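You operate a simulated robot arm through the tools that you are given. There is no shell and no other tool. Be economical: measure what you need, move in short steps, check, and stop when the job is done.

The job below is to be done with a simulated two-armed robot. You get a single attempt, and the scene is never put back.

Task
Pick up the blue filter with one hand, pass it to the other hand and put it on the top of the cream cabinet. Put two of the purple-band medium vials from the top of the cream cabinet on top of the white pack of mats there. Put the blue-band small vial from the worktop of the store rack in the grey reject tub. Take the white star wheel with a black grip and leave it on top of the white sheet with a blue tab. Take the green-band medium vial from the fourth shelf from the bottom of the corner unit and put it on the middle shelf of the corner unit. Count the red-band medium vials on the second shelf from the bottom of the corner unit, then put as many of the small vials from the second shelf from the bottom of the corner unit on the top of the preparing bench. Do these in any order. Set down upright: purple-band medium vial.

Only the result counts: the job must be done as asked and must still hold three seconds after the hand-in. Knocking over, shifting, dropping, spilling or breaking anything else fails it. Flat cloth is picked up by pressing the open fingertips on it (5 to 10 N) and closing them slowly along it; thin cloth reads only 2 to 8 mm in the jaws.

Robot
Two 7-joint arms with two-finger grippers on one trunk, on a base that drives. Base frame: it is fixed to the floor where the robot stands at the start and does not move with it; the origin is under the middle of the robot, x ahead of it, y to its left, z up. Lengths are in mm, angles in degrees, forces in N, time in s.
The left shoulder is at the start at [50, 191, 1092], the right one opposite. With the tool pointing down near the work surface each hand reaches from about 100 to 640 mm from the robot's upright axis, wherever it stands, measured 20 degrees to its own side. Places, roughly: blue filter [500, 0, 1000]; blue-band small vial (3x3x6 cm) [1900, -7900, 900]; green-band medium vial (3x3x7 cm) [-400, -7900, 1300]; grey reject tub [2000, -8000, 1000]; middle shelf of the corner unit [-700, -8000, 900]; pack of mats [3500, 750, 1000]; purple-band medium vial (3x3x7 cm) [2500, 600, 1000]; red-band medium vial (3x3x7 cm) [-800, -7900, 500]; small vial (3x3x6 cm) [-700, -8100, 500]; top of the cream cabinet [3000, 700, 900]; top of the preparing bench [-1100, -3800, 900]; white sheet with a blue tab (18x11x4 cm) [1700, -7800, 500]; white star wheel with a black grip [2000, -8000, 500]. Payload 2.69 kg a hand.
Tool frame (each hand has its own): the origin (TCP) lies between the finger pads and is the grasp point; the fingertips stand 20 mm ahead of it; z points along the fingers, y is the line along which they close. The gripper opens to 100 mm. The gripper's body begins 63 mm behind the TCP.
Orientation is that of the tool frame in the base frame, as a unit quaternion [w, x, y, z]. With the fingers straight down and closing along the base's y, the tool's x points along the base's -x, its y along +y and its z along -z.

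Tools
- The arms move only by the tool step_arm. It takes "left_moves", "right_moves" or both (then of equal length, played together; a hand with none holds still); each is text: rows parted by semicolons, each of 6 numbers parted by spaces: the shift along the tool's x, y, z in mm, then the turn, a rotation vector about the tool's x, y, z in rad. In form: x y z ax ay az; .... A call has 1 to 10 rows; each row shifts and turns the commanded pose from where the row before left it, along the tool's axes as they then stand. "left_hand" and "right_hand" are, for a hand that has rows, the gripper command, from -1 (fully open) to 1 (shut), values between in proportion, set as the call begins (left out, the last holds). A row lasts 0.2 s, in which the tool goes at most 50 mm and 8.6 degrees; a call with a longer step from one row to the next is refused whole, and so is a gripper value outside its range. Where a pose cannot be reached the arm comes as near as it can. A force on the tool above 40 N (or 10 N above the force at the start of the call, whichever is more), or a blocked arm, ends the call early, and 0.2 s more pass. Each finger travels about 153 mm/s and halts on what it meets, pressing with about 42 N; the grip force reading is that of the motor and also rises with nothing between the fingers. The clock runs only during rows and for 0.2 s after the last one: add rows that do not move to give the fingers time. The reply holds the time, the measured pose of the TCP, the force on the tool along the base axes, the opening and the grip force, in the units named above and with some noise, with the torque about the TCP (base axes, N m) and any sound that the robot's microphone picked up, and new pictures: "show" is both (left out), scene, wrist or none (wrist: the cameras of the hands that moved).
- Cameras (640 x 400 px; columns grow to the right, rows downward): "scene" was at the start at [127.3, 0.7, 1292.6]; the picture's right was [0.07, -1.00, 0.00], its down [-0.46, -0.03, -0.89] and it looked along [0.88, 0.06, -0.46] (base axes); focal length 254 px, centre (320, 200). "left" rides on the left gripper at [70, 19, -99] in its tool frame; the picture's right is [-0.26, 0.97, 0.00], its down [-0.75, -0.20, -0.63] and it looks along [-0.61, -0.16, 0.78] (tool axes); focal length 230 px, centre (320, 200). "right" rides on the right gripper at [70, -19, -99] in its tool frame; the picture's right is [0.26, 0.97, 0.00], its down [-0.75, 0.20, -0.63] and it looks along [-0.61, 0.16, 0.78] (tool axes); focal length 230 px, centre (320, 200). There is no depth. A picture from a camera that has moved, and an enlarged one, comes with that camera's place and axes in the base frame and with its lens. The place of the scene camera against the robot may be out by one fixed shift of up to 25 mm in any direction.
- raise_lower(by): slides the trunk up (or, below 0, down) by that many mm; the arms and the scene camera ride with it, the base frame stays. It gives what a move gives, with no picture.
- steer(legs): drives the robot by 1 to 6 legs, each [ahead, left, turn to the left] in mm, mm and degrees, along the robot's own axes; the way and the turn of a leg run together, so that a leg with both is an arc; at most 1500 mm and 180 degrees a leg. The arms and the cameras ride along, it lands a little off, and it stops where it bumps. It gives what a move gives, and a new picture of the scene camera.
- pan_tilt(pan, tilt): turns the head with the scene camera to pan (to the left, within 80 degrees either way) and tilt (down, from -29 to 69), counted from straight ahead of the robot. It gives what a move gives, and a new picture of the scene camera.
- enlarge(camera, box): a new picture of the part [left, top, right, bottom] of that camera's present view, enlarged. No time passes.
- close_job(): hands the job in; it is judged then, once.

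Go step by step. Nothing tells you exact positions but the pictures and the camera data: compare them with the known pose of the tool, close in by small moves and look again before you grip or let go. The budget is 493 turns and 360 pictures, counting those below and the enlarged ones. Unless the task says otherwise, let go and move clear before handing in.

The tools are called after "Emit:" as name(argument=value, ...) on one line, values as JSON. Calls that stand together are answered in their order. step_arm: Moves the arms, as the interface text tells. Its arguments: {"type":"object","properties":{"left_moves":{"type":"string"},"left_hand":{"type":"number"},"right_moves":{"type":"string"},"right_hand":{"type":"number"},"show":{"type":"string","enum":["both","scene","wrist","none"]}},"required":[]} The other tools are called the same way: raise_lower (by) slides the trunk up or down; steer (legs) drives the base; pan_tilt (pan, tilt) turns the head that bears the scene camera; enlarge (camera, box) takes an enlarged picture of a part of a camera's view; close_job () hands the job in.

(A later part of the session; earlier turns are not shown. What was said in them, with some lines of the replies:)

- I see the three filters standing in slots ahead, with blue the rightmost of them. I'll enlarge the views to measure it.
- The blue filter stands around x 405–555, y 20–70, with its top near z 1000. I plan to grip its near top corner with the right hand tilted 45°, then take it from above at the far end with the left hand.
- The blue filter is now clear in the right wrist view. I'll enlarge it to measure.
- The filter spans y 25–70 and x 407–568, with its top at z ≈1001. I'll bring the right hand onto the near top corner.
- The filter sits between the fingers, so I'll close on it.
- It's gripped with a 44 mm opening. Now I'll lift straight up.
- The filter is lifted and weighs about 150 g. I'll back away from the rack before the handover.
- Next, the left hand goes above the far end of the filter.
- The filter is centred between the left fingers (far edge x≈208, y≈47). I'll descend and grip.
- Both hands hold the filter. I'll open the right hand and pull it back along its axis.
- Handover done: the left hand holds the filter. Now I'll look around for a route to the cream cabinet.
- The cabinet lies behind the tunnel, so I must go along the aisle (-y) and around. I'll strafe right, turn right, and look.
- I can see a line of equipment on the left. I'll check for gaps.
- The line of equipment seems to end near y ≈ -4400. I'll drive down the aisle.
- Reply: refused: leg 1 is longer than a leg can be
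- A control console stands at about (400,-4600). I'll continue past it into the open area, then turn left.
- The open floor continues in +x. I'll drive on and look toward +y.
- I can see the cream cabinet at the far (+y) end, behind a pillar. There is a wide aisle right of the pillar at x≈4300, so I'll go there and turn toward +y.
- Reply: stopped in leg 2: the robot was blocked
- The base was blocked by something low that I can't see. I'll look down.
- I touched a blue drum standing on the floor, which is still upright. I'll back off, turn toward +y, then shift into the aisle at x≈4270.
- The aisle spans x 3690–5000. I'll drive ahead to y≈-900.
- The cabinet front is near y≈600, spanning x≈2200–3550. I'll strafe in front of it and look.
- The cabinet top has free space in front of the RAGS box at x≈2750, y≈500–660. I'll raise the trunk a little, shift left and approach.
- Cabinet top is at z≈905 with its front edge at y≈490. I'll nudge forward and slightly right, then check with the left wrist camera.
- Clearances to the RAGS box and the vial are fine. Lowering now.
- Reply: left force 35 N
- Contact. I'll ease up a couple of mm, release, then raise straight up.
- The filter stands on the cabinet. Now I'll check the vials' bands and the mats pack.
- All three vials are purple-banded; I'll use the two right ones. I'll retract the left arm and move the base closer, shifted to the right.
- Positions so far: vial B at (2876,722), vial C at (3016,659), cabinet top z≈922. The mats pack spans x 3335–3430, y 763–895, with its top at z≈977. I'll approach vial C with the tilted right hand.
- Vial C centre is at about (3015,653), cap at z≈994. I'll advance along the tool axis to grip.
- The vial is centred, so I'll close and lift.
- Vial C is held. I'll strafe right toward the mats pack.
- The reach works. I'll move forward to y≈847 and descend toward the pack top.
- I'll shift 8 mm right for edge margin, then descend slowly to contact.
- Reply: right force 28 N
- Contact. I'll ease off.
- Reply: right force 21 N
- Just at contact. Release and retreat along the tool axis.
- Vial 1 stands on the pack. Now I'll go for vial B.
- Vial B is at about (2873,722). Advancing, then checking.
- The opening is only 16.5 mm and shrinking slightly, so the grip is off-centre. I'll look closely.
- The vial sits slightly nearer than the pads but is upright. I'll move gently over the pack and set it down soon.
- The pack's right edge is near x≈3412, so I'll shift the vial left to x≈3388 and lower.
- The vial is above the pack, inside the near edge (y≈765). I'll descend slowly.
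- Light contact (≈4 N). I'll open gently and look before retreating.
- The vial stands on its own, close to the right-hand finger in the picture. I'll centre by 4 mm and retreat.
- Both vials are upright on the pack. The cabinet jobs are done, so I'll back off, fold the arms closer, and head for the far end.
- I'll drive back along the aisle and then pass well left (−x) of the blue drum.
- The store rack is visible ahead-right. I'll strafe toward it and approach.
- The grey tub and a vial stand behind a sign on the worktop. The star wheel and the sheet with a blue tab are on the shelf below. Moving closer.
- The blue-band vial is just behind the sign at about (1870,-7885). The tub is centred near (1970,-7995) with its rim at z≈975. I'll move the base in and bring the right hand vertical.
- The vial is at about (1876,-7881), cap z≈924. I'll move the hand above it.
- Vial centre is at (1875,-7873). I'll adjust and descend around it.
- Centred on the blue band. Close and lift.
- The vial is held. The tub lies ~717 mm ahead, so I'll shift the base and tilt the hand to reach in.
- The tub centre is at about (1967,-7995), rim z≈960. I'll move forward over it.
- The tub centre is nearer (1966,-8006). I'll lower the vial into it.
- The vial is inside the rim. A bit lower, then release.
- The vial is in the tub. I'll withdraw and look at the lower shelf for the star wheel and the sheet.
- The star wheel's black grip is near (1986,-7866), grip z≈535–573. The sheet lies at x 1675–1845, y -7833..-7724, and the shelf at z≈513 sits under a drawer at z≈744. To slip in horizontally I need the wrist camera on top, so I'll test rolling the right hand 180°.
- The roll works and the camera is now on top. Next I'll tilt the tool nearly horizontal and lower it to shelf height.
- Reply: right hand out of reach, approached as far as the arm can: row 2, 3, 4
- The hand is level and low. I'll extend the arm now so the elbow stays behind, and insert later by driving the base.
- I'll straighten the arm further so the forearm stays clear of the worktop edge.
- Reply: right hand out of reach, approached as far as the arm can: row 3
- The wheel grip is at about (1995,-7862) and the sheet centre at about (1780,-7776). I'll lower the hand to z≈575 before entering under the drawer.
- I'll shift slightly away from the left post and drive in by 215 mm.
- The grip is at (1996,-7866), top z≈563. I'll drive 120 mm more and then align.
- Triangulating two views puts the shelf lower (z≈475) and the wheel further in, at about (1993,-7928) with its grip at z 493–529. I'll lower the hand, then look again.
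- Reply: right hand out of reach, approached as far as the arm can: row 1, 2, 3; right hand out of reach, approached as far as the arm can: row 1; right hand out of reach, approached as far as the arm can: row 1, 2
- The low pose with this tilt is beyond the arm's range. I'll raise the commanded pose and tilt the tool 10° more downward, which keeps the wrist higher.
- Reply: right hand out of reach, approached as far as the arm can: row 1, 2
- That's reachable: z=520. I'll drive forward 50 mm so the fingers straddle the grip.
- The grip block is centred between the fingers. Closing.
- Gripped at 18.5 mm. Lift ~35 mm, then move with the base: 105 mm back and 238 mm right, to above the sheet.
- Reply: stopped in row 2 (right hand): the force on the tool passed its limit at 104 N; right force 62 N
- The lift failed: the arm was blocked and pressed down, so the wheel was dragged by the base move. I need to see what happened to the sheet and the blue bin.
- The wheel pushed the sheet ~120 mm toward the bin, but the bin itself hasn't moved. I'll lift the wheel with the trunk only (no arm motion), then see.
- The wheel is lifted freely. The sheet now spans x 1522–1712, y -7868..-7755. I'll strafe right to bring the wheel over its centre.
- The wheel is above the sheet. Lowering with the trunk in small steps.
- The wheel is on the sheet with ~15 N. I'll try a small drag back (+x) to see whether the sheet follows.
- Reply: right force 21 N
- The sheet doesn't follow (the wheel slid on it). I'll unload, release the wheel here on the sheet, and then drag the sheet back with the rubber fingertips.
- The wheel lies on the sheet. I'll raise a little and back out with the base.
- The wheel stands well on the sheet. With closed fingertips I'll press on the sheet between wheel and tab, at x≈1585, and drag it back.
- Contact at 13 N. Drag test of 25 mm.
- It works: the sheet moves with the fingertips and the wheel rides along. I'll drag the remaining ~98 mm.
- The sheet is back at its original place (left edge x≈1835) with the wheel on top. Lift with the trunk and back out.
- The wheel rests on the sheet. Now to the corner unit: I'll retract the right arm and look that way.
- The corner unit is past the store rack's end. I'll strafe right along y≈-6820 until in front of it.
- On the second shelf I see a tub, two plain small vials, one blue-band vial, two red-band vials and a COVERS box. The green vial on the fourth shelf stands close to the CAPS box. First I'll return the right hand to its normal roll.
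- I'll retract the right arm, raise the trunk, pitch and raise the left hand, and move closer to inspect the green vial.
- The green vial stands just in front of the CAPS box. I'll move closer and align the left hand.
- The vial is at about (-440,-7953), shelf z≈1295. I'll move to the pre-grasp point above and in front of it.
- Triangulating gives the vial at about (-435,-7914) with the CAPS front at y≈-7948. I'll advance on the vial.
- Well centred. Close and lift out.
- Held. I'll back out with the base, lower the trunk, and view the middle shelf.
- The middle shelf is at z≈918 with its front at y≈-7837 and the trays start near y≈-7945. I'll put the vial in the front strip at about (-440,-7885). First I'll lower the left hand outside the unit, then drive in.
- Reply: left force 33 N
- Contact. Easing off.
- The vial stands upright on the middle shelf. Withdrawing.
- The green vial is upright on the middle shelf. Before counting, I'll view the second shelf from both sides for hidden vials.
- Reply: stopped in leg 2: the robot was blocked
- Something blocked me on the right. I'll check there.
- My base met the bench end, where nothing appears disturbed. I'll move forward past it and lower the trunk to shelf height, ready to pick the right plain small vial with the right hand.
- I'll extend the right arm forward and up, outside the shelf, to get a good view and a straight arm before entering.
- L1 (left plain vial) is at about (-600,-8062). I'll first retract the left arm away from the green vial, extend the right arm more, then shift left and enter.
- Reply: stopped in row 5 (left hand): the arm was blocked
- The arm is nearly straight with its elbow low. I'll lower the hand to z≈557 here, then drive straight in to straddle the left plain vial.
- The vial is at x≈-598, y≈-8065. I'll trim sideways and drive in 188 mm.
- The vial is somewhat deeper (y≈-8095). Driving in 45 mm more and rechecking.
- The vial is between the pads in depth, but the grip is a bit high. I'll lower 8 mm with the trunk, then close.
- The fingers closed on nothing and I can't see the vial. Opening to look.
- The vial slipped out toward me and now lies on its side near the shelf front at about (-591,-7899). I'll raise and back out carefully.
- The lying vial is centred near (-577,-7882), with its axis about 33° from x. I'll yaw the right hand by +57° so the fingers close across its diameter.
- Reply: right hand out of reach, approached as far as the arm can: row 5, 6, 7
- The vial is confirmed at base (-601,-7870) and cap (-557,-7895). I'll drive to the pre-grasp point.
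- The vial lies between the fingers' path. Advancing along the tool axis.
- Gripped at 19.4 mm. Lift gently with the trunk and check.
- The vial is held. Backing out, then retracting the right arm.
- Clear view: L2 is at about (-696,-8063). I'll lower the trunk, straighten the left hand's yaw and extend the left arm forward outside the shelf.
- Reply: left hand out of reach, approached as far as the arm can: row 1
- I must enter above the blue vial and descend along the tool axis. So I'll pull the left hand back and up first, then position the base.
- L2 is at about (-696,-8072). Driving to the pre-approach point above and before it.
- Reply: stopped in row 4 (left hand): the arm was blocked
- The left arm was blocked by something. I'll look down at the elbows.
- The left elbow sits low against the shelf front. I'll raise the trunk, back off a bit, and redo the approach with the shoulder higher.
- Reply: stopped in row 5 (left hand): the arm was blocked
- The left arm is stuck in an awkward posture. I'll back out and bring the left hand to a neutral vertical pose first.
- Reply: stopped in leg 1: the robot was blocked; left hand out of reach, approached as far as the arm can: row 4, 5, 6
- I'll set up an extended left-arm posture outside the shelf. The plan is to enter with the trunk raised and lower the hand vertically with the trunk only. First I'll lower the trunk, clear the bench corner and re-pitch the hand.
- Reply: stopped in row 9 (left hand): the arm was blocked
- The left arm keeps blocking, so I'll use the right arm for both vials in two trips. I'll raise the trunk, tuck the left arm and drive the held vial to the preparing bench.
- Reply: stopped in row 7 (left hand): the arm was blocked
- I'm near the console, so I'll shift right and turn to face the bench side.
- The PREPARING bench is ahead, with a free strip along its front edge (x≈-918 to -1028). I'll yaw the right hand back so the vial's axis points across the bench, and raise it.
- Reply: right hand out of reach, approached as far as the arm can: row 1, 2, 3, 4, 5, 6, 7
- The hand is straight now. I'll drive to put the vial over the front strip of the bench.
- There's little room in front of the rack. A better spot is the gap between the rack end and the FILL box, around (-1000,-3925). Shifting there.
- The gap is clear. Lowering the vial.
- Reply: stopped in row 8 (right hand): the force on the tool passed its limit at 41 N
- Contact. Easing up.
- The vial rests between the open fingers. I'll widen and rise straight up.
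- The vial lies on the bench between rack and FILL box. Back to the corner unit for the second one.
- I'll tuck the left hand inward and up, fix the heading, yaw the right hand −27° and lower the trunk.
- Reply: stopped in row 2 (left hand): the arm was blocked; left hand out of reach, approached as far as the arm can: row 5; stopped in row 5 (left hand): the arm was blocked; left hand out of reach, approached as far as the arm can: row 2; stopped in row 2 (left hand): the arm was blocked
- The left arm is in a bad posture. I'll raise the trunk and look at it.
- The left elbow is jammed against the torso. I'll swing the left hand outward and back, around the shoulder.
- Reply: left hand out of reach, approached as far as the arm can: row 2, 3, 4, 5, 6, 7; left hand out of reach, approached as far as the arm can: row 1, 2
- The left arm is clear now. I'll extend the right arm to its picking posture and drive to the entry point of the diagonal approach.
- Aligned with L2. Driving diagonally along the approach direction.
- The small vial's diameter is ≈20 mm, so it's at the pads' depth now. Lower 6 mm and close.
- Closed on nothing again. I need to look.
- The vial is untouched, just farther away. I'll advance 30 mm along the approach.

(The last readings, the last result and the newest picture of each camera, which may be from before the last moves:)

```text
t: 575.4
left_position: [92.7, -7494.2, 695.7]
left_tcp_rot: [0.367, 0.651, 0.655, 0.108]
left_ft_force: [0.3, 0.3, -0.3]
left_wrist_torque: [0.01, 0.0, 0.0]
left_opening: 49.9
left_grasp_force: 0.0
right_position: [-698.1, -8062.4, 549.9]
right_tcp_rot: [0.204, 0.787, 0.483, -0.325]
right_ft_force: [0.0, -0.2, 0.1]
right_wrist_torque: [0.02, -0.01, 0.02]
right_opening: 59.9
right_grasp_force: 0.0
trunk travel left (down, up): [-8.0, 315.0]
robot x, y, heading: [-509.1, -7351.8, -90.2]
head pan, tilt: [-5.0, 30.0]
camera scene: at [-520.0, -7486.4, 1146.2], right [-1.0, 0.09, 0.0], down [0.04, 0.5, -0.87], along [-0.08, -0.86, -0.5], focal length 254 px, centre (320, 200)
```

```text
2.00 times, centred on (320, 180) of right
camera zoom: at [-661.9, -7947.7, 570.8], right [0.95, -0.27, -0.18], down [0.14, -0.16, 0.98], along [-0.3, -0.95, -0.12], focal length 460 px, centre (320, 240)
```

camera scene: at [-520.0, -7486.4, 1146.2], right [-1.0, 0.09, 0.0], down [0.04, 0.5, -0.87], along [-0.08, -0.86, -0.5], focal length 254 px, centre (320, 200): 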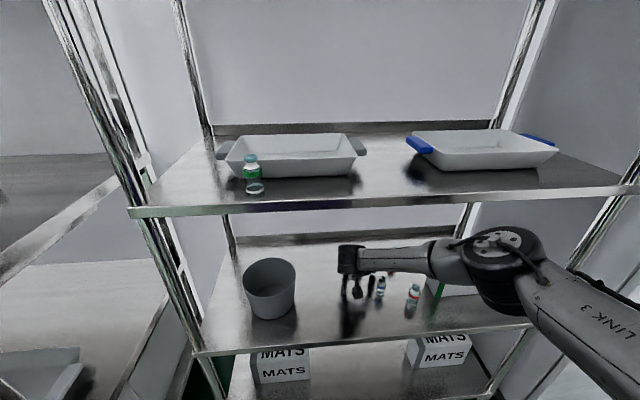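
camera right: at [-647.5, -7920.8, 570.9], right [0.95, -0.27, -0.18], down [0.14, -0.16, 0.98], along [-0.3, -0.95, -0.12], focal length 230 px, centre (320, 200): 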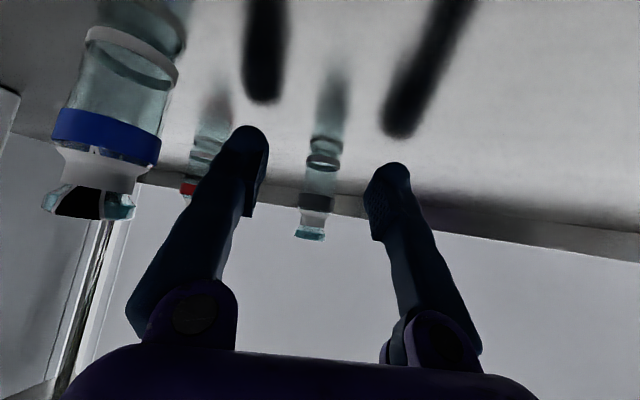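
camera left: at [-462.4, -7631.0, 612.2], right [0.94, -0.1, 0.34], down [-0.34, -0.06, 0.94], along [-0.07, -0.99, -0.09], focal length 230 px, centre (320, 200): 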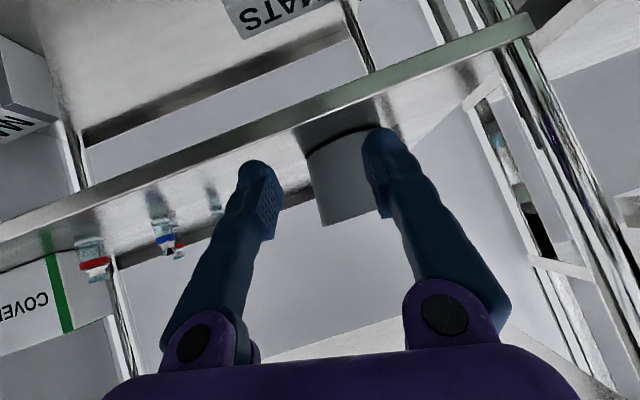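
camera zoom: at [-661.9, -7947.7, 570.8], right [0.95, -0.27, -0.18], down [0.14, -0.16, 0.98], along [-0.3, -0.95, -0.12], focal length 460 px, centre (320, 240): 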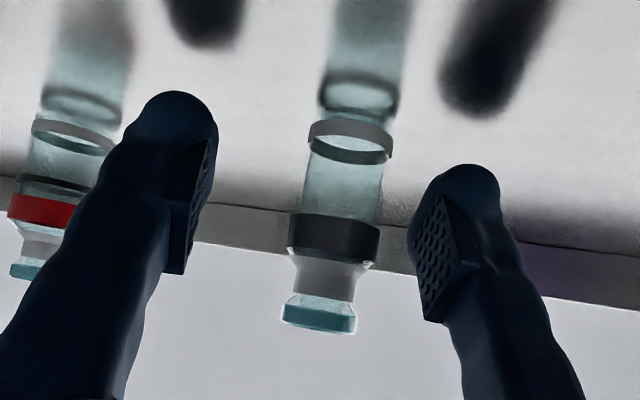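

Emit:
steer(legs=[[7, -4, 0]])

Emit:
step_arm(right_moves="0 0 0 0 0 0; 0 0 0 0 0 0; 0 0 0 0 0 0", right_hand=1, show="wrist")

```text
t: 576.2
left_position: [87.8, -7502.4, 695.9]
left_tcp_rot: [0.367, 0.651, 0.655, 0.109]
left_ft_force: [0.7, -0.7, 0.8]
left_wrist_torque: [0.02, 0.0, 0.0]
left_opening: 49.8
left_grasp_force: 0.1
right_position: [-702.0, -8067.9, 551.2]
right_tcp_rot: [0.204, 0.787, 0.482, -0.327]
right_ft_force: [0.7, 0.7, -0.4]
right_wrist_torque: [-0.02, 0.02, 0.03]
right_opening: 60.1
right_grasp_force: 0.0
trunk travel left (down, up): [-8.0, 315.0]
robot x, y, heading: [-511.0, -7357.2, -89.9]
head pan, tilt: [-5.0, 30.0]
camera scene: at [-524.1, -7493.1, 1146.2], right [-1.0, 0.09, 0.0], down [0.04, 0.5, -0.87], along [-0.08, -0.86, -0.5], focal length 254 px, centre (320, 200)
```

scene: 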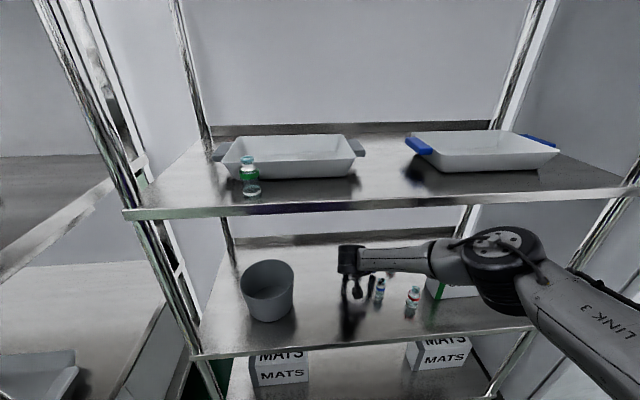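

```text
t: 577.0
left_position: [87.6, -7501.4, 695.1]
left_tcp_rot: [0.368, 0.65, 0.656, 0.109]
left_ft_force: [-0.8, 0.5, -0.9]
left_wrist_torque: [-0.01, -0.04, -0.04]
left_opening: 50.1
left_grasp_force: 0.2
right_position: [-702.2, -8068.0, 551.1]
right_tcp_rot: [0.203, 0.787, 0.482, -0.326]
right_ft_force: [-0.7, 0.3, 0.6]
right_wrist_torque: [0.0, -0.02, -0.05]
right_opening: 0.2
right_grasp_force: 29.0
trunk travel left (down, up): [-8.0, 315.0]
robot x, y, heading: [-514.2, -7357.0, -90.3]
head pan, tilt: [-5.0, 30.0]
camera right: at [-666.2, -7954.3, 570.8], right [0.95, -0.27, -0.18], down [0.14, -0.16, 0.98], along [-0.3, -0.95, -0.12], focal length 230 px, centre (320, 200)
```

right: 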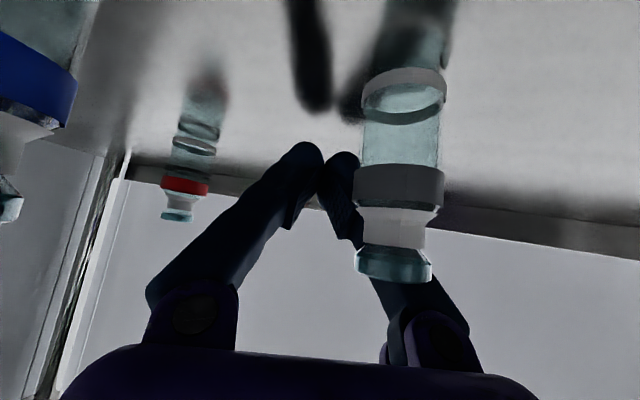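

The vial was squeezed out toward me but still stands upright, at about (-665,-8018). I'll raise a little, open, then shift sideways and back so it sits between the fingers.

Emit:
raise_lower(by=16)

Emit:
step_arm(right_moves="0 0 0 0 0 0; 0 0 0 0 0 0", right_hand=-0.3, show="none")

Emit:
steer(legs=[[10, 21, 0]])

Emit:
enlarge(camera="right", box=[0, 0, 640, 400])

```text
t: 577.6
left_position: [87.6, -7502.3, 710.8]
left_tcp_rot: [0.367, 0.651, 0.656, 0.109]
left_ft_force: [0.9, 0.3, -0.5]
left_wrist_torque: [0.03, 0.01, 0.0]
left_opening: 49.8
left_grasp_force: 0.1
right_position: [-701.3, -8068.8, 567.0]
right_tcp_rot: [0.204, 0.787, 0.483, -0.326]
right_ft_force: [-0.3, -0.6, 0.8]
right_wrist_torque: [0.02, -0.01, -0.01]
right_opening: 0.0
right_grasp_force: 29.8
trunk travel left (down, up): [-24.0, 299.0]
robot x, y, heading: [-510.3, -7355.6, -90.2]
head pan, tilt: [-5.0, 30.0]
```

```text
t: 578.2
left_position: [87.5, -7501.4, 711.3]
left_tcp_rot: [0.367, 0.651, 0.656, 0.109]
left_ft_force: [1.0, -0.1, 0.5]
left_wrist_torque: [-0.01, 0.0, 0.02]
left_opening: 49.9
left_grasp_force: 0.1
right_position: [-702.3, -8068.0, 566.9]
right_tcp_rot: [0.204, 0.787, 0.482, -0.326]
right_ft_force: [0.4, -0.3, -0.7]
right_wrist_torque: [-0.01, 0.0, 0.01]
right_opening: 65.0
right_grasp_force: 0.1
trunk travel left (down, up): [-24.0, 299.0]
robot x, y, heading: [-513.2, -7356.1, -90.1]
head pan, tilt: [-5.0, 30.0]
```

```text
t: 579.1
left_position: [109.3, -7513.0, 711.8]
left_tcp_rot: [0.367, 0.651, 0.656, 0.108]
left_ft_force: [0.6, -0.6, 0.2]
left_wrist_torque: [-0.04, -0.01, -0.01]
left_opening: 49.8
left_grasp_force: 0.1
right_position: [-681.1, -8078.3, 566.6]
right_tcp_rot: [0.204, 0.787, 0.483, -0.326]
right_ft_force: [-0.2, 0.1, -0.1]
right_wrist_torque: [0.01, -0.01, 0.03]
right_opening: 64.9
right_grasp_force: 0.1
trunk travel left (down, up): [-24.0, 299.0]
robot x, y, heading: [-485.1, -7368.3, -90.0]
head pan, tilt: [-5.0, 30.0]
camera scene: at [-502.9, -7503.1, 1162.2], right [-1.0, 0.09, 0.0], down [0.04, 0.5, -0.87], along [-0.08, -0.86, -0.5], focal length 254 px, centre (320, 200)
```

scene: 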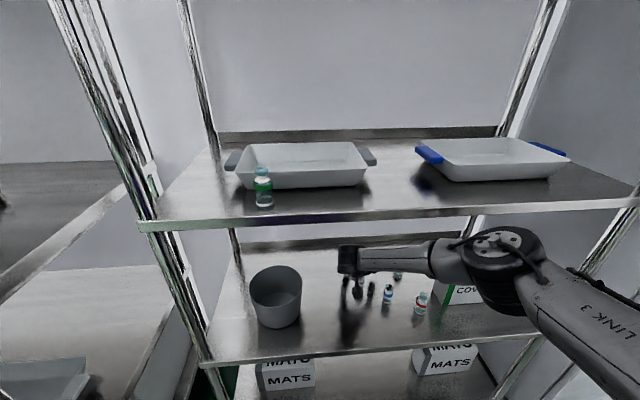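

```text
1.00 times, centred on (320, 200) of right (not enlarged: the box is as wide or as high as the picture)
camera zoom: at [-645.1, -7964.3, 586.8], right [0.95, -0.27, -0.18], down [0.14, -0.16, 0.98], along [-0.3, -0.95, -0.12], focal length 230 px, centre (320, 200)
```

zoom: 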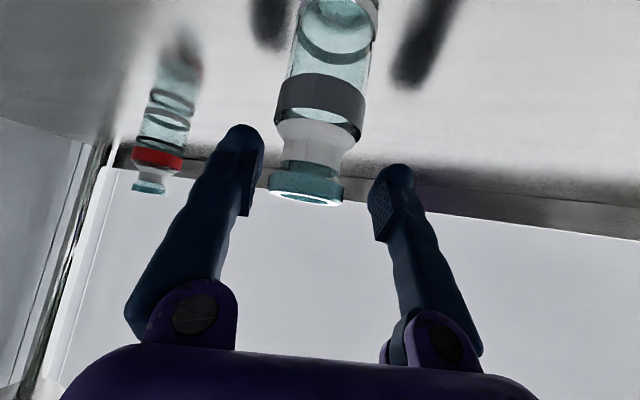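

The vial is centred between the open fingers, nearer than the pads. Backing up 60 mm along the approach.

Emit:
steer(legs=[[-53, 27, 0]])

Emit:
raise_lower(by=-17)

Emit:
enlarge(camera="right", box=[160, 80, 480, 280])

```text
t: 580.0
left_position: [136.2, -7459.0, 711.3]
left_tcp_rot: [0.367, 0.65, 0.656, 0.109]
left_ft_force: [1.0, 0.5, 0.2]
left_wrist_torque: [0.0, -0.02, 0.0]
left_opening: 50.0
left_grasp_force: 0.1
right_position: [-655.2, -8026.5, 567.3]
right_tcp_rot: [0.203, 0.788, 0.481, -0.326]
right_ft_force: [-0.7, 0.3, 0.4]
right_wrist_torque: [-0.01, -0.01, 0.0]
right_opening: 65.0
right_grasp_force: 0.0
trunk travel left (down, up): [-24.0, 299.0]
robot x, y, heading: [-465.6, -7312.6, -90.1]
head pan, tilt: [-5.0, 30.0]
camera scene: at [-476.3, -7449.8, 1162.2], right [-1.0, 0.09, 0.0], down [0.04, 0.5, -0.87], along [-0.08, -0.86, -0.5], focal length 254 px, centre (320, 200)
```

scene: 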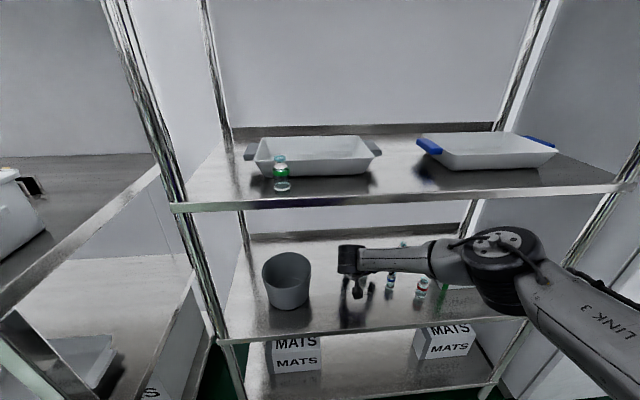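

```text
t: 580.7
left_position: [135.7, -7459.7, 694.6]
left_tcp_rot: [0.367, 0.651, 0.656, 0.109]
left_ft_force: [-0.5, 0.9, -0.3]
left_wrist_torque: [0.0, 0.0, 0.0]
left_opening: 50.0
left_grasp_force: 0.1
right_position: [-654.5, -8025.6, 549.1]
right_tcp_rot: [0.204, 0.787, 0.482, -0.326]
right_ft_force: [-0.7, -0.9, 0.4]
right_wrist_torque: [0.0, 0.03, -0.01]
right_opening: 64.9
right_grasp_force: 0.1
trunk travel left (down, up): [-7.0, 316.0]
robot x, y, heading: [-464.4, -7314.1, -90.1]
head pan, tilt: [-5.0, 30.0]
```

```text
2.00 times, centred on (320, 180) of right
camera zoom: at [-618.7, -7911.1, 569.8], right [0.95, -0.27, -0.18], down [0.14, -0.16, 0.98], along [-0.3, -0.95, -0.12], focal length 460 px, centre (320, 240)
```

zoom: 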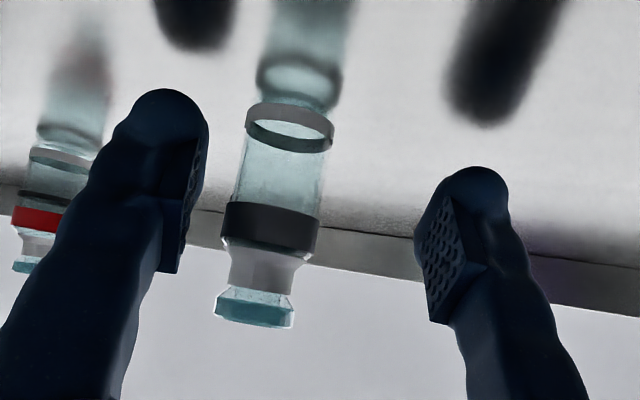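

Width analysis puts it about 13 mm too near for the pads. Small correction back and sideways.

Emit:
steer(legs=[[-15, -2, 0]])

Emit:
enlarge(camera="right", box=[160, 80, 480, 280])

```text
t: 581.5
left_position: [133.8, -7443.5, 695.3]
left_tcp_rot: [0.368, 0.65, 0.656, 0.109]
left_ft_force: [-0.3, 0.1, -0.6]
left_wrist_torque: [-0.01, 0.04, -0.02]
left_opening: 49.7
left_grasp_force: 0.1
right_position: [-657.1, -8011.3, 550.0]
right_tcp_rot: [0.204, 0.787, 0.482, -0.326]
right_ft_force: [0.4, 0.3, 0.5]
right_wrist_torque: [0.01, 0.04, -0.01]
right_opening: 65.2
right_grasp_force: 0.1
trunk travel left (down, up): [-7.0, 316.0]
robot x, y, heading: [-467.9, -7300.7, -90.1]
head pan, tilt: [-5.0, 30.0]
camera scene: at [-478.3, -7434.8, 1145.2], right [-1.0, 0.09, 0.0], down [0.04, 0.5, -0.87], along [-0.08, -0.86, -0.5], focal length 254 px, centre (320, 200)
```

scene: 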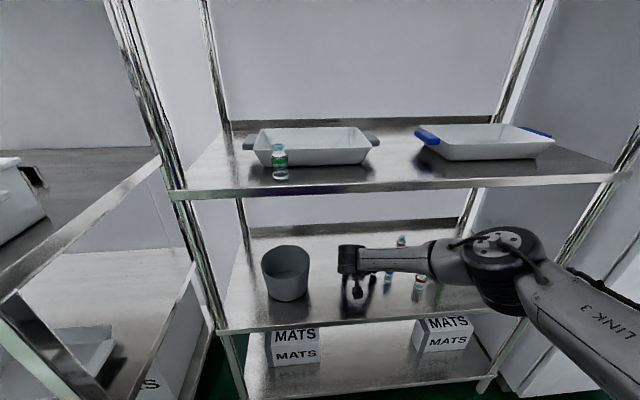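

```text
2.00 times, centred on (320, 180) of right
camera zoom: at [-620.6, -7896.1, 569.8], right [0.95, -0.27, -0.18], down [0.14, -0.16, 0.98], along [-0.3, -0.95, -0.12], focal length 460 px, centre (320, 240)
```

zoom: 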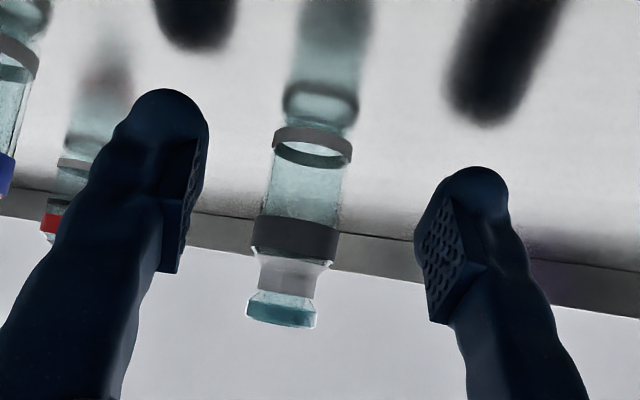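

Now ~39 px wide and centred. Closing.

Emit:
step_arm(right_moves="0 0 0 0 0 0; 0 0 0 0 0 0; 0 0 0 0 0 0", right_hand=1, show="wrist")

```text
t: 582.2
left_position: [134.0, -7442.6, 694.6]
left_tcp_rot: [0.367, 0.65, 0.656, 0.11]
left_ft_force: [-0.1, 0.0, -0.1]
left_wrist_torque: [-0.02, 0.0, 0.0]
left_opening: 50.0
left_grasp_force: 0.2
right_position: [-658.1, -8009.9, 549.6]
right_tcp_rot: [0.204, 0.787, 0.483, -0.325]
right_ft_force: [-0.2, -0.3, 0.7]
right_wrist_torque: [-0.01, 0.01, 0.01]
right_opening: 19.4
right_grasp_force: 42.1
trunk travel left (down, up): [-7.0, 316.0]
robot x, y, heading: [-465.5, -7301.6, -90.0]
head pan, tilt: [-5.0, 30.0]
camera right: at [-620.7, -7896.1, 569.7], right [0.95, -0.27, -0.18], down [0.14, -0.16, 0.98], along [-0.3, -0.95, -0.12], focal length 230 px, centre (320, 200)
```

right: 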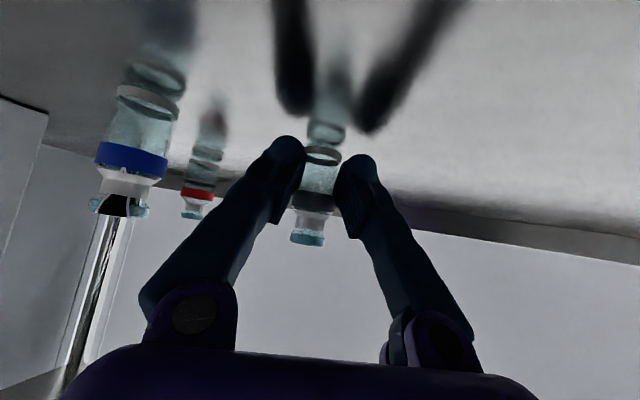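

Gripped. Lift with the trunk and check stability.

Emit:
raise_lower(by=60)

Emit:
enlarge(camera="right", box=[0, 0, 640, 400])

```text
t: 583.2
left_position: [134.0, -7444.8, 754.3]
left_tcp_rot: [0.367, 0.651, 0.656, 0.108]
left_ft_force: [0.6, 0.3, 0.4]
left_wrist_torque: [0.01, 0.02, 0.0]
left_opening: 50.1
left_grasp_force: 0.0
right_position: [-656.6, -8010.9, 609.8]
right_tcp_rot: [0.204, 0.787, 0.483, -0.326]
right_ft_force: [0.0, -0.1, 0.0]
right_wrist_torque: [-0.03, 0.0, 0.0]
right_opening: 19.2
right_grasp_force: 41.5
trunk travel left (down, up): [-66.0, 256.0]
robot x, y, heading: [-466.4, -7299.6, -90.0]
head pan, tilt: [-5.0, 30.0]
```

```text
1.00 times, centred on (320, 200) of right (not enlarged: the box is as wide or as high as the picture)
camera zoom: at [-620.6, -7896.2, 629.6], right [0.95, -0.27, -0.18], down [0.14, -0.16, 0.98], along [-0.3, -0.95, -0.12], focal length 230 px, centre (320, 200)
```

zoom: 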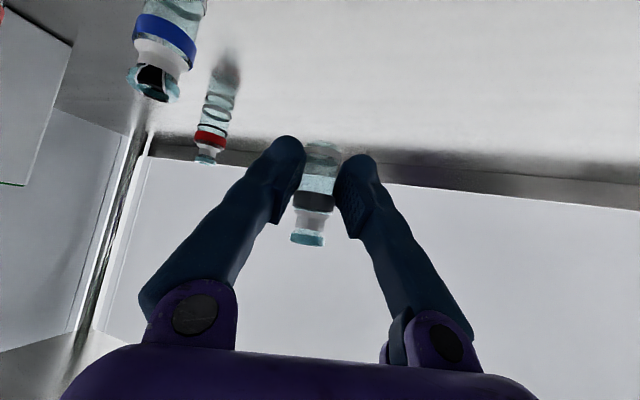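

Held upright, and no other red vial is visible behind the box, so the count is two. I'll back out straight, raise the trunk, and retract and raise the right hand for transport.

Emit:
steer(legs=[[-290, 0, 0]])

Emit:
raise_lower(by=245)

Emit:
step_arm(right_moves="10 0 -40 0 0 0; 10 0 -40 0 0 0; 10 0 -40 0 0 0; 10 0 -40 0 0 0; 10 0 -40 0 0 0; 10 0 -40 0 0 0; 10 0 -40 0 0 0; 0 0 0 0 0 0", show="wrist")

```text
t: 585.2
left_position: [134.4, -7160.0, 754.6]
left_tcp_rot: [0.368, 0.652, 0.654, 0.108]
left_ft_force: [0.3, 0.7, -0.8]
left_wrist_torque: [0.02, -0.03, -0.02]
left_opening: 50.1
left_grasp_force: 0.2
right_position: [-660.1, -7722.4, 609.5]
right_tcp_rot: [0.203, 0.788, 0.48, -0.327]
right_ft_force: [-0.1, 0.1, 0.2]
right_wrist_torque: [-0.01, 0.0, -0.04]
right_opening: 19.5
right_grasp_force: 42.2
trunk travel left (down, up): [-66.0, 256.0]
robot x, y, heading: [-466.5, -7009.7, -90.2]
head pan, tilt: [-5.0, 30.0]
camera scene: at [-477.6, -7147.2, 1205.2], right [-1.0, 0.09, 0.0], down [0.05, 0.5, -0.87], along [-0.08, -0.86, -0.5], focal length 254 px, centre (320, 200)
```

scene: 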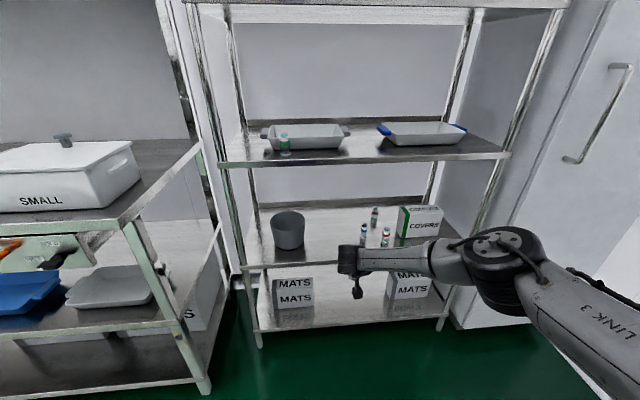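

```text
t: 587.8
left_position: [133.3, -7159.5, 999.6]
left_tcp_rot: [0.368, 0.652, 0.654, 0.108]
left_ft_force: [-0.6, -1.1, 0.1]
left_wrist_torque: [0.01, 0.03, -0.03]
left_opening: 50.1
left_grasp_force: 0.1
right_position: [-658.0, -7722.8, 854.5]
right_tcp_rot: [0.203, 0.789, 0.481, -0.325]
right_ft_force: [0.4, 0.3, -0.4]
right_wrist_torque: [0.01, 0.04, 0.01]
right_opening: 19.2
right_grasp_force: 41.8
trunk travel left (down, up): [-312.0, 11.0]
robot x, y, heading: [-467.0, -7011.0, -90.6]
head pan, tilt: [-5.0, 30.0]
```

```text
t: 589.6
left_position: [134.2, -7160.7, 1001.4]
left_tcp_rot: [0.368, 0.653, 0.654, 0.107]
left_ft_force: [1.0, 0.5, 0.9]
left_wrist_torque: [0.0, 0.02, 0.03]
left_opening: 49.8
left_grasp_force: 0.1
right_position: [-547.1, -7500.9, 1001.9]
right_tcp_rot: [0.203, 0.788, 0.481, -0.326]
right_ft_force: [-0.4, 0.0, -0.1]
right_wrist_torque: [0.0, -0.02, 0.03]
right_opening: 19.3
right_grasp_force: 41.8
trunk travel left (down, up): [-312.0, 11.0]
robot x, y, heading: [-464.9, -7014.8, -90.3]
head pan, tilt: [-5.0, 30.0]
camera right: at [-509.5, -7387.3, 1023.2], right [0.94, -0.28, -0.18], down [0.14, -0.16, 0.98], along [-0.3, -0.95, -0.12], focal length 230 px, centre (320, 200)
```

right: 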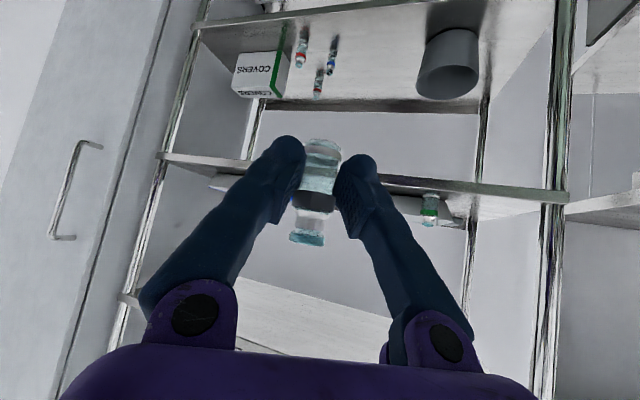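

I'll yaw the hand straight and drive to the preparing bench.

Emit:
step_arm(right_moves="0 0 0 -0.083 0 -0.083; 0 0 0 -0.083 0 -0.083; 0 0 0 -0.083 0 -0.083; 0 0 0 -0.083 0 -0.083; 0 0 0 0 0 0", show="none")

Emit:
steer(legs=[[-1450, 0, 0], [-1450, 0, 0], [0, 0, -89.5]])

```text
t: 590.8
left_position: [135.3, -7158.6, 999.8]
left_tcp_rot: [0.368, 0.652, 0.654, 0.109]
left_ft_force: [0.1, 0.3, 0.0]
left_wrist_torque: [0.01, 0.02, 0.03]
left_opening: 50.0
left_grasp_force: 0.0
right_position: [-546.2, -7500.0, 1002.6]
right_tcp_rot: [0.273, 0.653, 0.652, -0.271]
right_ft_force: [1.0, 1.4, -0.1]
right_wrist_torque: [0.01, 0.01, 0.02]
right_opening: 19.2
right_grasp_force: 41.6
trunk travel left (down, up): [-312.0, 11.0]
robot x, y, heading: [-465.3, -7009.6, -90.3]
head pan, tilt: [-5.0, 30.0]
```

```text
t: 608.7
left_position: [-626.0, -4696.9, 999.6]
left_tcp_rot: [0.339, 0.923, 0.011, -0.18]
left_ft_force: [-0.8, 0.5, -0.2]
left_wrist_torque: [-0.01, 0.01, 0.02]
left_opening: 50.2
left_grasp_force: 0.0
right_position: [-981.4, -4022.6, 1002.4]
right_tcp_rot: [0.006, 0.923, 0.007, -0.384]
right_ft_force: [-0.8, 0.1, -0.6]
right_wrist_torque: [0.0, -0.02, 0.02]
right_opening: 19.4
right_grasp_force: 41.9
trunk travel left (down, up): [-312.0, 11.0]
robot x, y, heading: [-491.5, -4095.3, -179.3]
head pan, tilt: [-5.0, 30.0]
camera scene: at [-625.0, -4094.2, 1450.2], right [0.07, 1.0, 0.0], down [0.5, -0.04, -0.87], along [-0.86, 0.06, -0.5], focal length 254 px, centre (320, 200)
```

scene: 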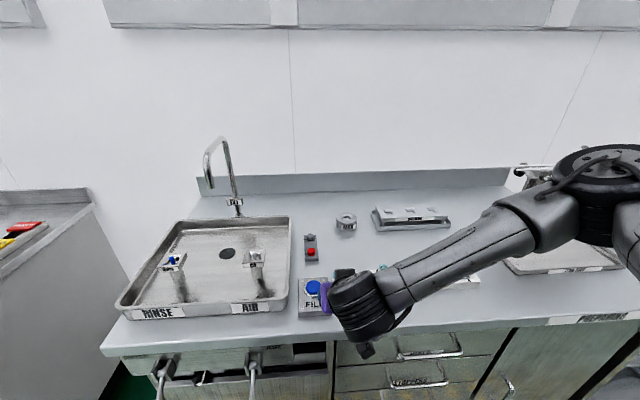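

Emit:
steer(legs=[[0, -92, -0.7]])

Emit:
enlarge(camera="right", box=[0, 0, 640, 400])

```text
t: 610.2
left_position: [-634.7, -4603.9, 999.3]
left_tcp_rot: [0.338, 0.923, 0.004, -0.183]
left_ft_force: [0.2, 0.1, -0.6]
left_wrist_torque: [0.01, -0.02, 0.0]
left_opening: 50.2
left_grasp_force: 0.0
right_position: [-981.9, -3926.2, 1002.8]
right_tcp_rot: [0.003, 0.923, 0.0, -0.385]
right_ft_force: [0.1, -0.3, -0.3]
right_wrist_torque: [-0.01, 0.04, 0.05]
right_opening: 19.3
right_grasp_force: 42.0
trunk travel left (down, up): [-312.0, 11.0]
robot x, y, heading: [-491.9, -4002.7, -179.9]
head pan, tilt: [-5.0, 30.0]
camera scene: at [-625.6, -4002.2, 1450.2], right [0.09, 1.0, 0.0], down [0.5, -0.04, -0.87], along [-0.86, 0.07, -0.5], focal length 254 px, centre (320, 200)
```

scene: 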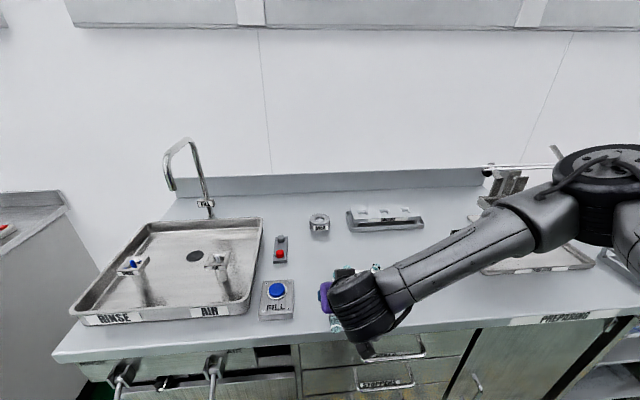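

```text
1.00 times, centred on (320, 200) of right (not enlarged: the box is as wide or as high as the picture)
camera zoom: at [-863.2, -3907.8, 1021.9], right [0.19, -0.97, -0.18], down [-0.08, -0.2, 0.98], along [-0.98, -0.17, -0.11], focal length 230 px, centre (320, 200)
```

zoom: 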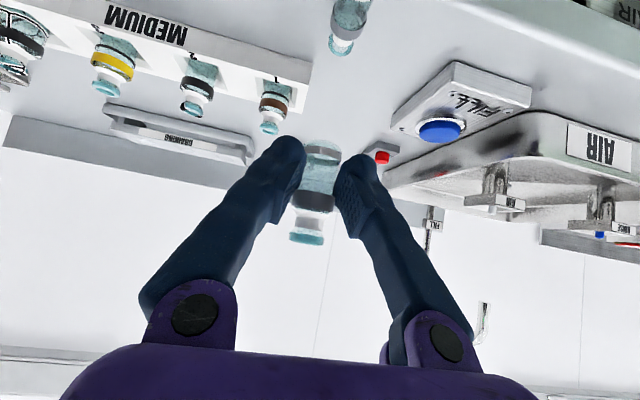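

With corrected heights, the gap between rack end and FILL box spans y≈-4032..-3911. I'll set the second vial at about (-1090,-3968).

Emit:
steer(legs=[[0, 41, 0]])

Emit:
step_arm(right_moves="-23 0 23 0 0 0; -23 0 23 0 0 0; -23 0 23 0 0 0; 17 0 17 0 0 0; 17 0 17 0 0 0; 17 0 17 0 0 0; 10 0 10 0 0 0; 0 0 0 0 0 0", show="wrist")

```text
t: 611.2
left_position: [-633.1, -4645.1, 998.3]
left_tcp_rot: [0.337, 0.924, 0.005, -0.182]
left_ft_force: [0.3, -0.4, -0.3]
left_wrist_torque: [0.02, 0.02, 0.01]
left_opening: 50.0
left_grasp_force: 0.0
right_position: [-980.6, -3967.4, 1002.0]
right_tcp_rot: [0.003, 0.923, 0.002, -0.385]
right_ft_force: [-0.4, -0.6, 0.2]
right_wrist_torque: [0.01, 0.01, -0.05]
right_opening: 19.0
right_grasp_force: 42.2
trunk travel left (down, up): [-312.0, 11.0]
robot x, y, heading: [-492.9, -4047.6, -179.7]
head pan, tilt: [-5.0, 30.0]
camera scene: at [-625.5, -4043.3, 1450.2], right [0.09, 1.0, 0.0], down [0.5, -0.04, -0.87], along [-0.86, 0.07, -0.5], focal length 254 px, centre (320, 200)
```

scene: 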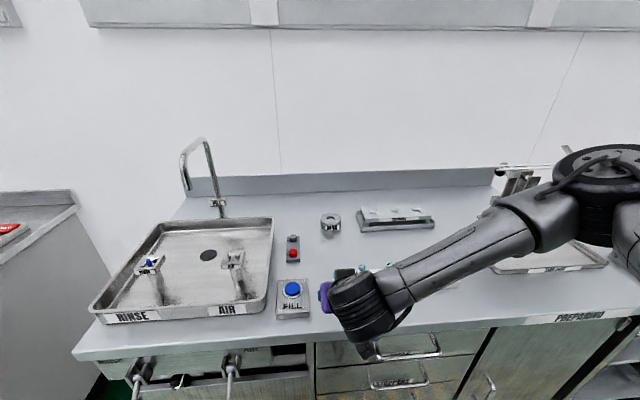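

```text
t: 613.0
left_position: [-633.4, -4645.0, 999.0]
left_tcp_rot: [0.336, 0.924, 0.005, -0.182]
left_ft_force: [-0.5, 0.1, 0.3]
left_wrist_torque: [-0.02, 0.0, 0.0]
left_opening: 50.0
left_grasp_force: 0.1
right_position: [-1079.9, -3968.7, 918.5]
right_tcp_rot: [0.003, 0.923, 0.002, -0.385]
right_ft_force: [0.3, -0.9, 0.5]
right_wrist_torque: [-0.02, -0.01, 0.04]
right_opening: 19.1
right_grasp_force: 42.0
trunk travel left (down, up): [-312.0, 11.0]
robot x, y, heading: [-488.9, -4047.9, -179.8]
head pan, tilt: [-5.0, 30.0]
camera right: at [-961.3, -3949.6, 936.2], right [0.19, -0.97, -0.18], down [-0.08, -0.2, 0.98], along [-0.98, -0.17, -0.11], focal length 230 px, centre (320, 200)
```

right: 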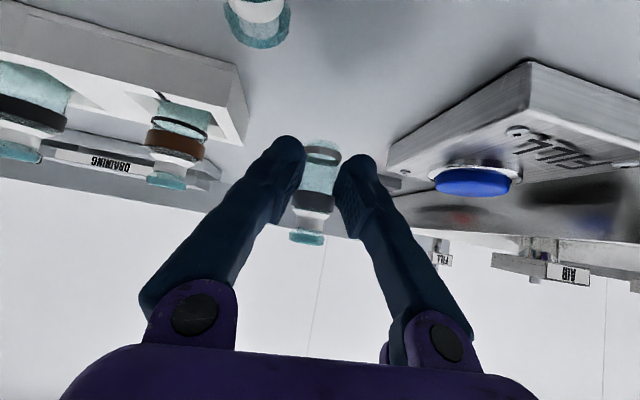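

Clear on both sides. I'll lower slowly.

Emit:
step_arm(right_moves="6 0 6 0 0 0; 4 0 4 0 0 0; 3 0 3 0 0 0; 1.2 0 1.2 0 0 0; 1.2 0 1.2 0 0 0; 1.2 0 1.2 0 0 0; 1.2 0 1.2 0 0 0; 1.2 0 1.2 0 0 0; 1.2 0 1.2 0 0 0; 0 0 0 0 0 0", show="none")

```text
t: 615.2
left_position: [-633.0, -4645.5, 999.1]
left_tcp_rot: [0.337, 0.923, 0.006, -0.183]
left_ft_force: [0.4, -1.3, -0.6]
left_wrist_torque: [0.0, 0.02, 0.0]
left_opening: 49.9
left_grasp_force: 0.1
right_position: [-1079.9, -3968.2, 889.2]
right_tcp_rot: [0.004, 0.922, 0.003, -0.387]
right_ft_force: [0.6, 0.7, 6.6]
right_wrist_torque: [-0.01, 0.09, -0.01]
right_opening: 19.0
right_grasp_force: 42.0
trunk travel left (down, up): [-312.0, 11.0]
robot x, y, heading: [-490.3, -4045.5, -180.0]
head pan, tilt: [-5.0, 30.0]
```

Contact with 6.6 N. Ease slightly and release.

Emit:
step_arm(right_moves="-1 0 -1 0 0 0; 0 0 0 0 0 0", show="none")

Emit:
step_arm(right_moves="0 0 0 0 0 0; 0 0 0 0 0 0", right_hand=0.5, show="none")

Emit:
step_arm(right_moves="0 0 0 0 0 0; 0 0 0 0 0 0", right_hand=0.1, show="wrist")

```text
t: 615.8
left_position: [-633.3, -4645.1, 1000.2]
left_tcp_rot: [0.337, 0.924, 0.005, -0.182]
left_ft_force: [1.0, -0.8, -0.3]
left_wrist_torque: [-0.03, 0.01, -0.02]
left_opening: 50.2
left_grasp_force: 0.1
right_position: [-1080.1, -3969.3, 888.6]
right_tcp_rot: [0.004, 0.923, 0.002, -0.385]
right_ft_force: [-1.5, -0.7, 2.3]
right_wrist_torque: [-0.01, 0.05, 0.02]
right_opening: 19.5
right_grasp_force: 41.4
trunk travel left (down, up): [-312.0, 11.0]
robot x, y, heading: [-489.9, -4044.7, -179.9]
head pan, tilt: [-5.0, 30.0]
```

```text
t: 616.4
left_position: [-633.8, -4645.7, 999.1]
left_tcp_rot: [0.336, 0.924, 0.005, -0.182]
left_ft_force: [0.1, 0.4, -0.2]
left_wrist_torque: [0.02, -0.01, 0.01]
left_opening: 50.0
left_grasp_force: 0.1
right_position: [-1080.3, -3967.4, 889.1]
right_tcp_rot: [0.003, 0.923, 0.002, -0.385]
right_ft_force: [1.0, 0.2, -0.1]
right_wrist_torque: [-0.04, -0.02, -0.01]
right_opening: 25.2
right_grasp_force: 0.1
trunk travel left (down, up): [-312.0, 11.0]
robot x, y, heading: [-491.7, -4042.3, -179.9]
head pan, tilt: [-5.0, 30.0]
```

```text
t: 617.0
left_position: [-634.2, -4645.5, 999.3]
left_tcp_rot: [0.337, 0.924, 0.006, -0.182]
left_ft_force: [-0.4, 0.2, 0.1]
left_wrist_torque: [-0.02, -0.02, 0.0]
left_opening: 49.9
left_grasp_force: 0.0
right_position: [-1079.5, -3969.0, 889.7]
right_tcp_rot: [0.003, 0.923, 0.002, -0.385]
right_ft_force: [0.4, -0.2, -0.1]
right_wrist_torque: [0.02, 0.0, -0.01]
right_opening: 44.8
right_grasp_force: 0.2
trunk travel left (down, up): [-312.0, 11.0]
robot x, y, heading: [-494.0, -4043.2, -180.1]
head pan, tilt: [-5.0, 30.0]
camera right: at [-961.4, -3949.4, 909.1], right [0.19, -0.97, -0.18], down [-0.08, -0.2, 0.98], along [-0.98, -0.17, -0.11], focal length 230 px, centre (320, 200)
```

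right: 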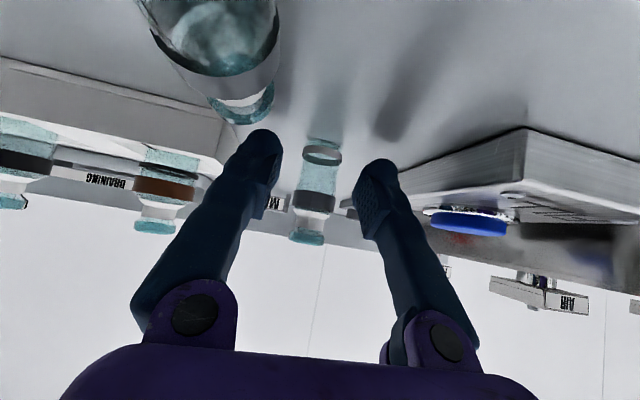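

It stands upright. Rise straight up, then back off.

Emit:
step_arm(right_moves="-4 0 -4 0 0 0; -14 0 -14 0 0 0; -25 0 -25 0 0 0; -30 0 -30 0 0 0; 0 0 0 0 0 0", show="none")

Emit:
steer(legs=[[-350, 0, 0]])

Emit:
enlarge(camera="scene", box=[200, 180, 500, 340])

```text
t: 618.2
left_position: [-634.3, -4645.6, 997.4]
left_tcp_rot: [0.337, 0.924, 0.005, -0.182]
left_ft_force: [-0.3, 0.5, -0.8]
left_wrist_torque: [0.03, 0.0, -0.01]
left_opening: 50.2
left_grasp_force: 0.2
right_position: [-1080.0, -3967.5, 993.6]
right_tcp_rot: [0.003, 0.923, 0.002, -0.385]
right_ft_force: [0.5, 0.5, 0.1]
right_wrist_torque: [-0.05, -0.01, 0.01]
right_opening: 45.0
right_grasp_force: 0.0
trunk travel left (down, up): [-312.0, 11.0]
robot x, y, heading: [-488.8, -4044.8, -179.8]
head pan, tilt: [-5.0, 30.0]
```

```text
t: 620.5
left_position: [-287.9, -4643.6, 1000.4]
left_tcp_rot: [0.337, 0.924, 0.006, -0.182]
left_ft_force: [-0.4, 1.2, 0.0]
left_wrist_torque: [0.02, 0.0, 0.01]
left_opening: 50.0
left_grasp_force: 0.0
right_position: [-732.6, -3967.2, 992.9]
right_tcp_rot: [0.003, 0.923, 0.002, -0.385]
right_ft_force: [0.5, 0.3, -0.1]
right_wrist_torque: [0.02, 0.0, 0.04]
right_opening: 45.1
right_grasp_force: 0.1
trunk travel left (down, up): [-312.0, 11.0]
robot x, y, heading: [-147.1, -4040.8, -179.9]
head pan, tilt: [-5.0, 30.0]
camera scene: at [-278.7, -4042.1, 1450.3], right [0.09, 1.0, 0.0], down [0.5, -0.04, -0.87], along [-0.86, 0.07, -0.5], focal length 254 px, centre (320, 200)
```

scene: 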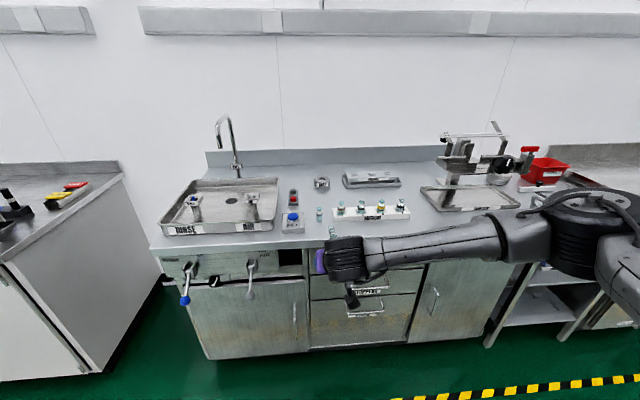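

```text
2.13 times, centred on (350, 260) of scene
camera zoom: at [-278.7, -4042.1, 1450.3], right [0.09, 1.0, 0.0], down [0.5, -0.04, -0.87], along [-0.86, 0.07, -0.5], focal length 543 px, centre (256, 72)
```

zoom: 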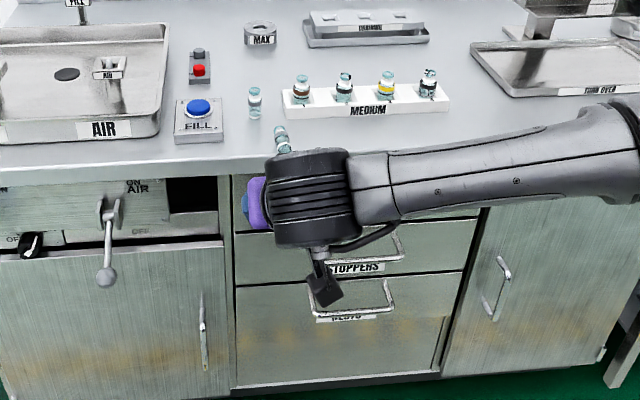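

Emit:
enlarge(camera="right", box=[200, 0, 460, 160])

```text
2.46 times, centred on (330, 80) of right
camera zoom: at [-613.5, -3948.4, 1012.5], right [0.19, -0.97, -0.18], down [-0.08, -0.2, 0.98], along [-0.98, -0.17, -0.11], focal length 566 px, centre (295, 495)
```

zoom: 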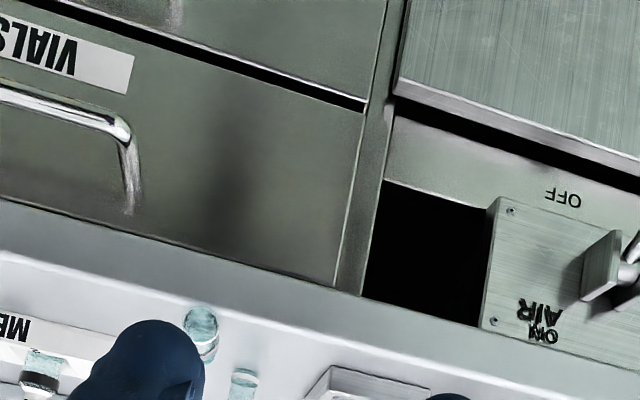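

Emit:
close_job()

```text
The job is handed in.
```

I've handed the job in. All six tasks were carried out, but three things did not go cleanly.

- **Filter:** picked up with the right hand, passed to the left, and standing on top of the cream cabinet.
- **Purple-band vials:** two stand upright on the pack of mats.
- **Blue-band small vial:** in the grey reject tub.
- **Star wheel:** lying on the white sheet. While moving it I pushed the sheet about 120 mm towards the blue bin. I then dragged it back to within about 10 mm of where I measured it at first.
- **Green-band vial:** standing on the middle shelf of the corner unit.
- **Small vials:** I counted two red-band medium vials, so two small vials are now on the preparing bench. One slipped from the gripper and fell over on the shelf. It is lying on its side close to the bench's front edge; the other is upright.

While driving, the base also bumped a blue drum on the floor and the end of a bench. The drum stayed upright and nothing on the bench looked disturbed.
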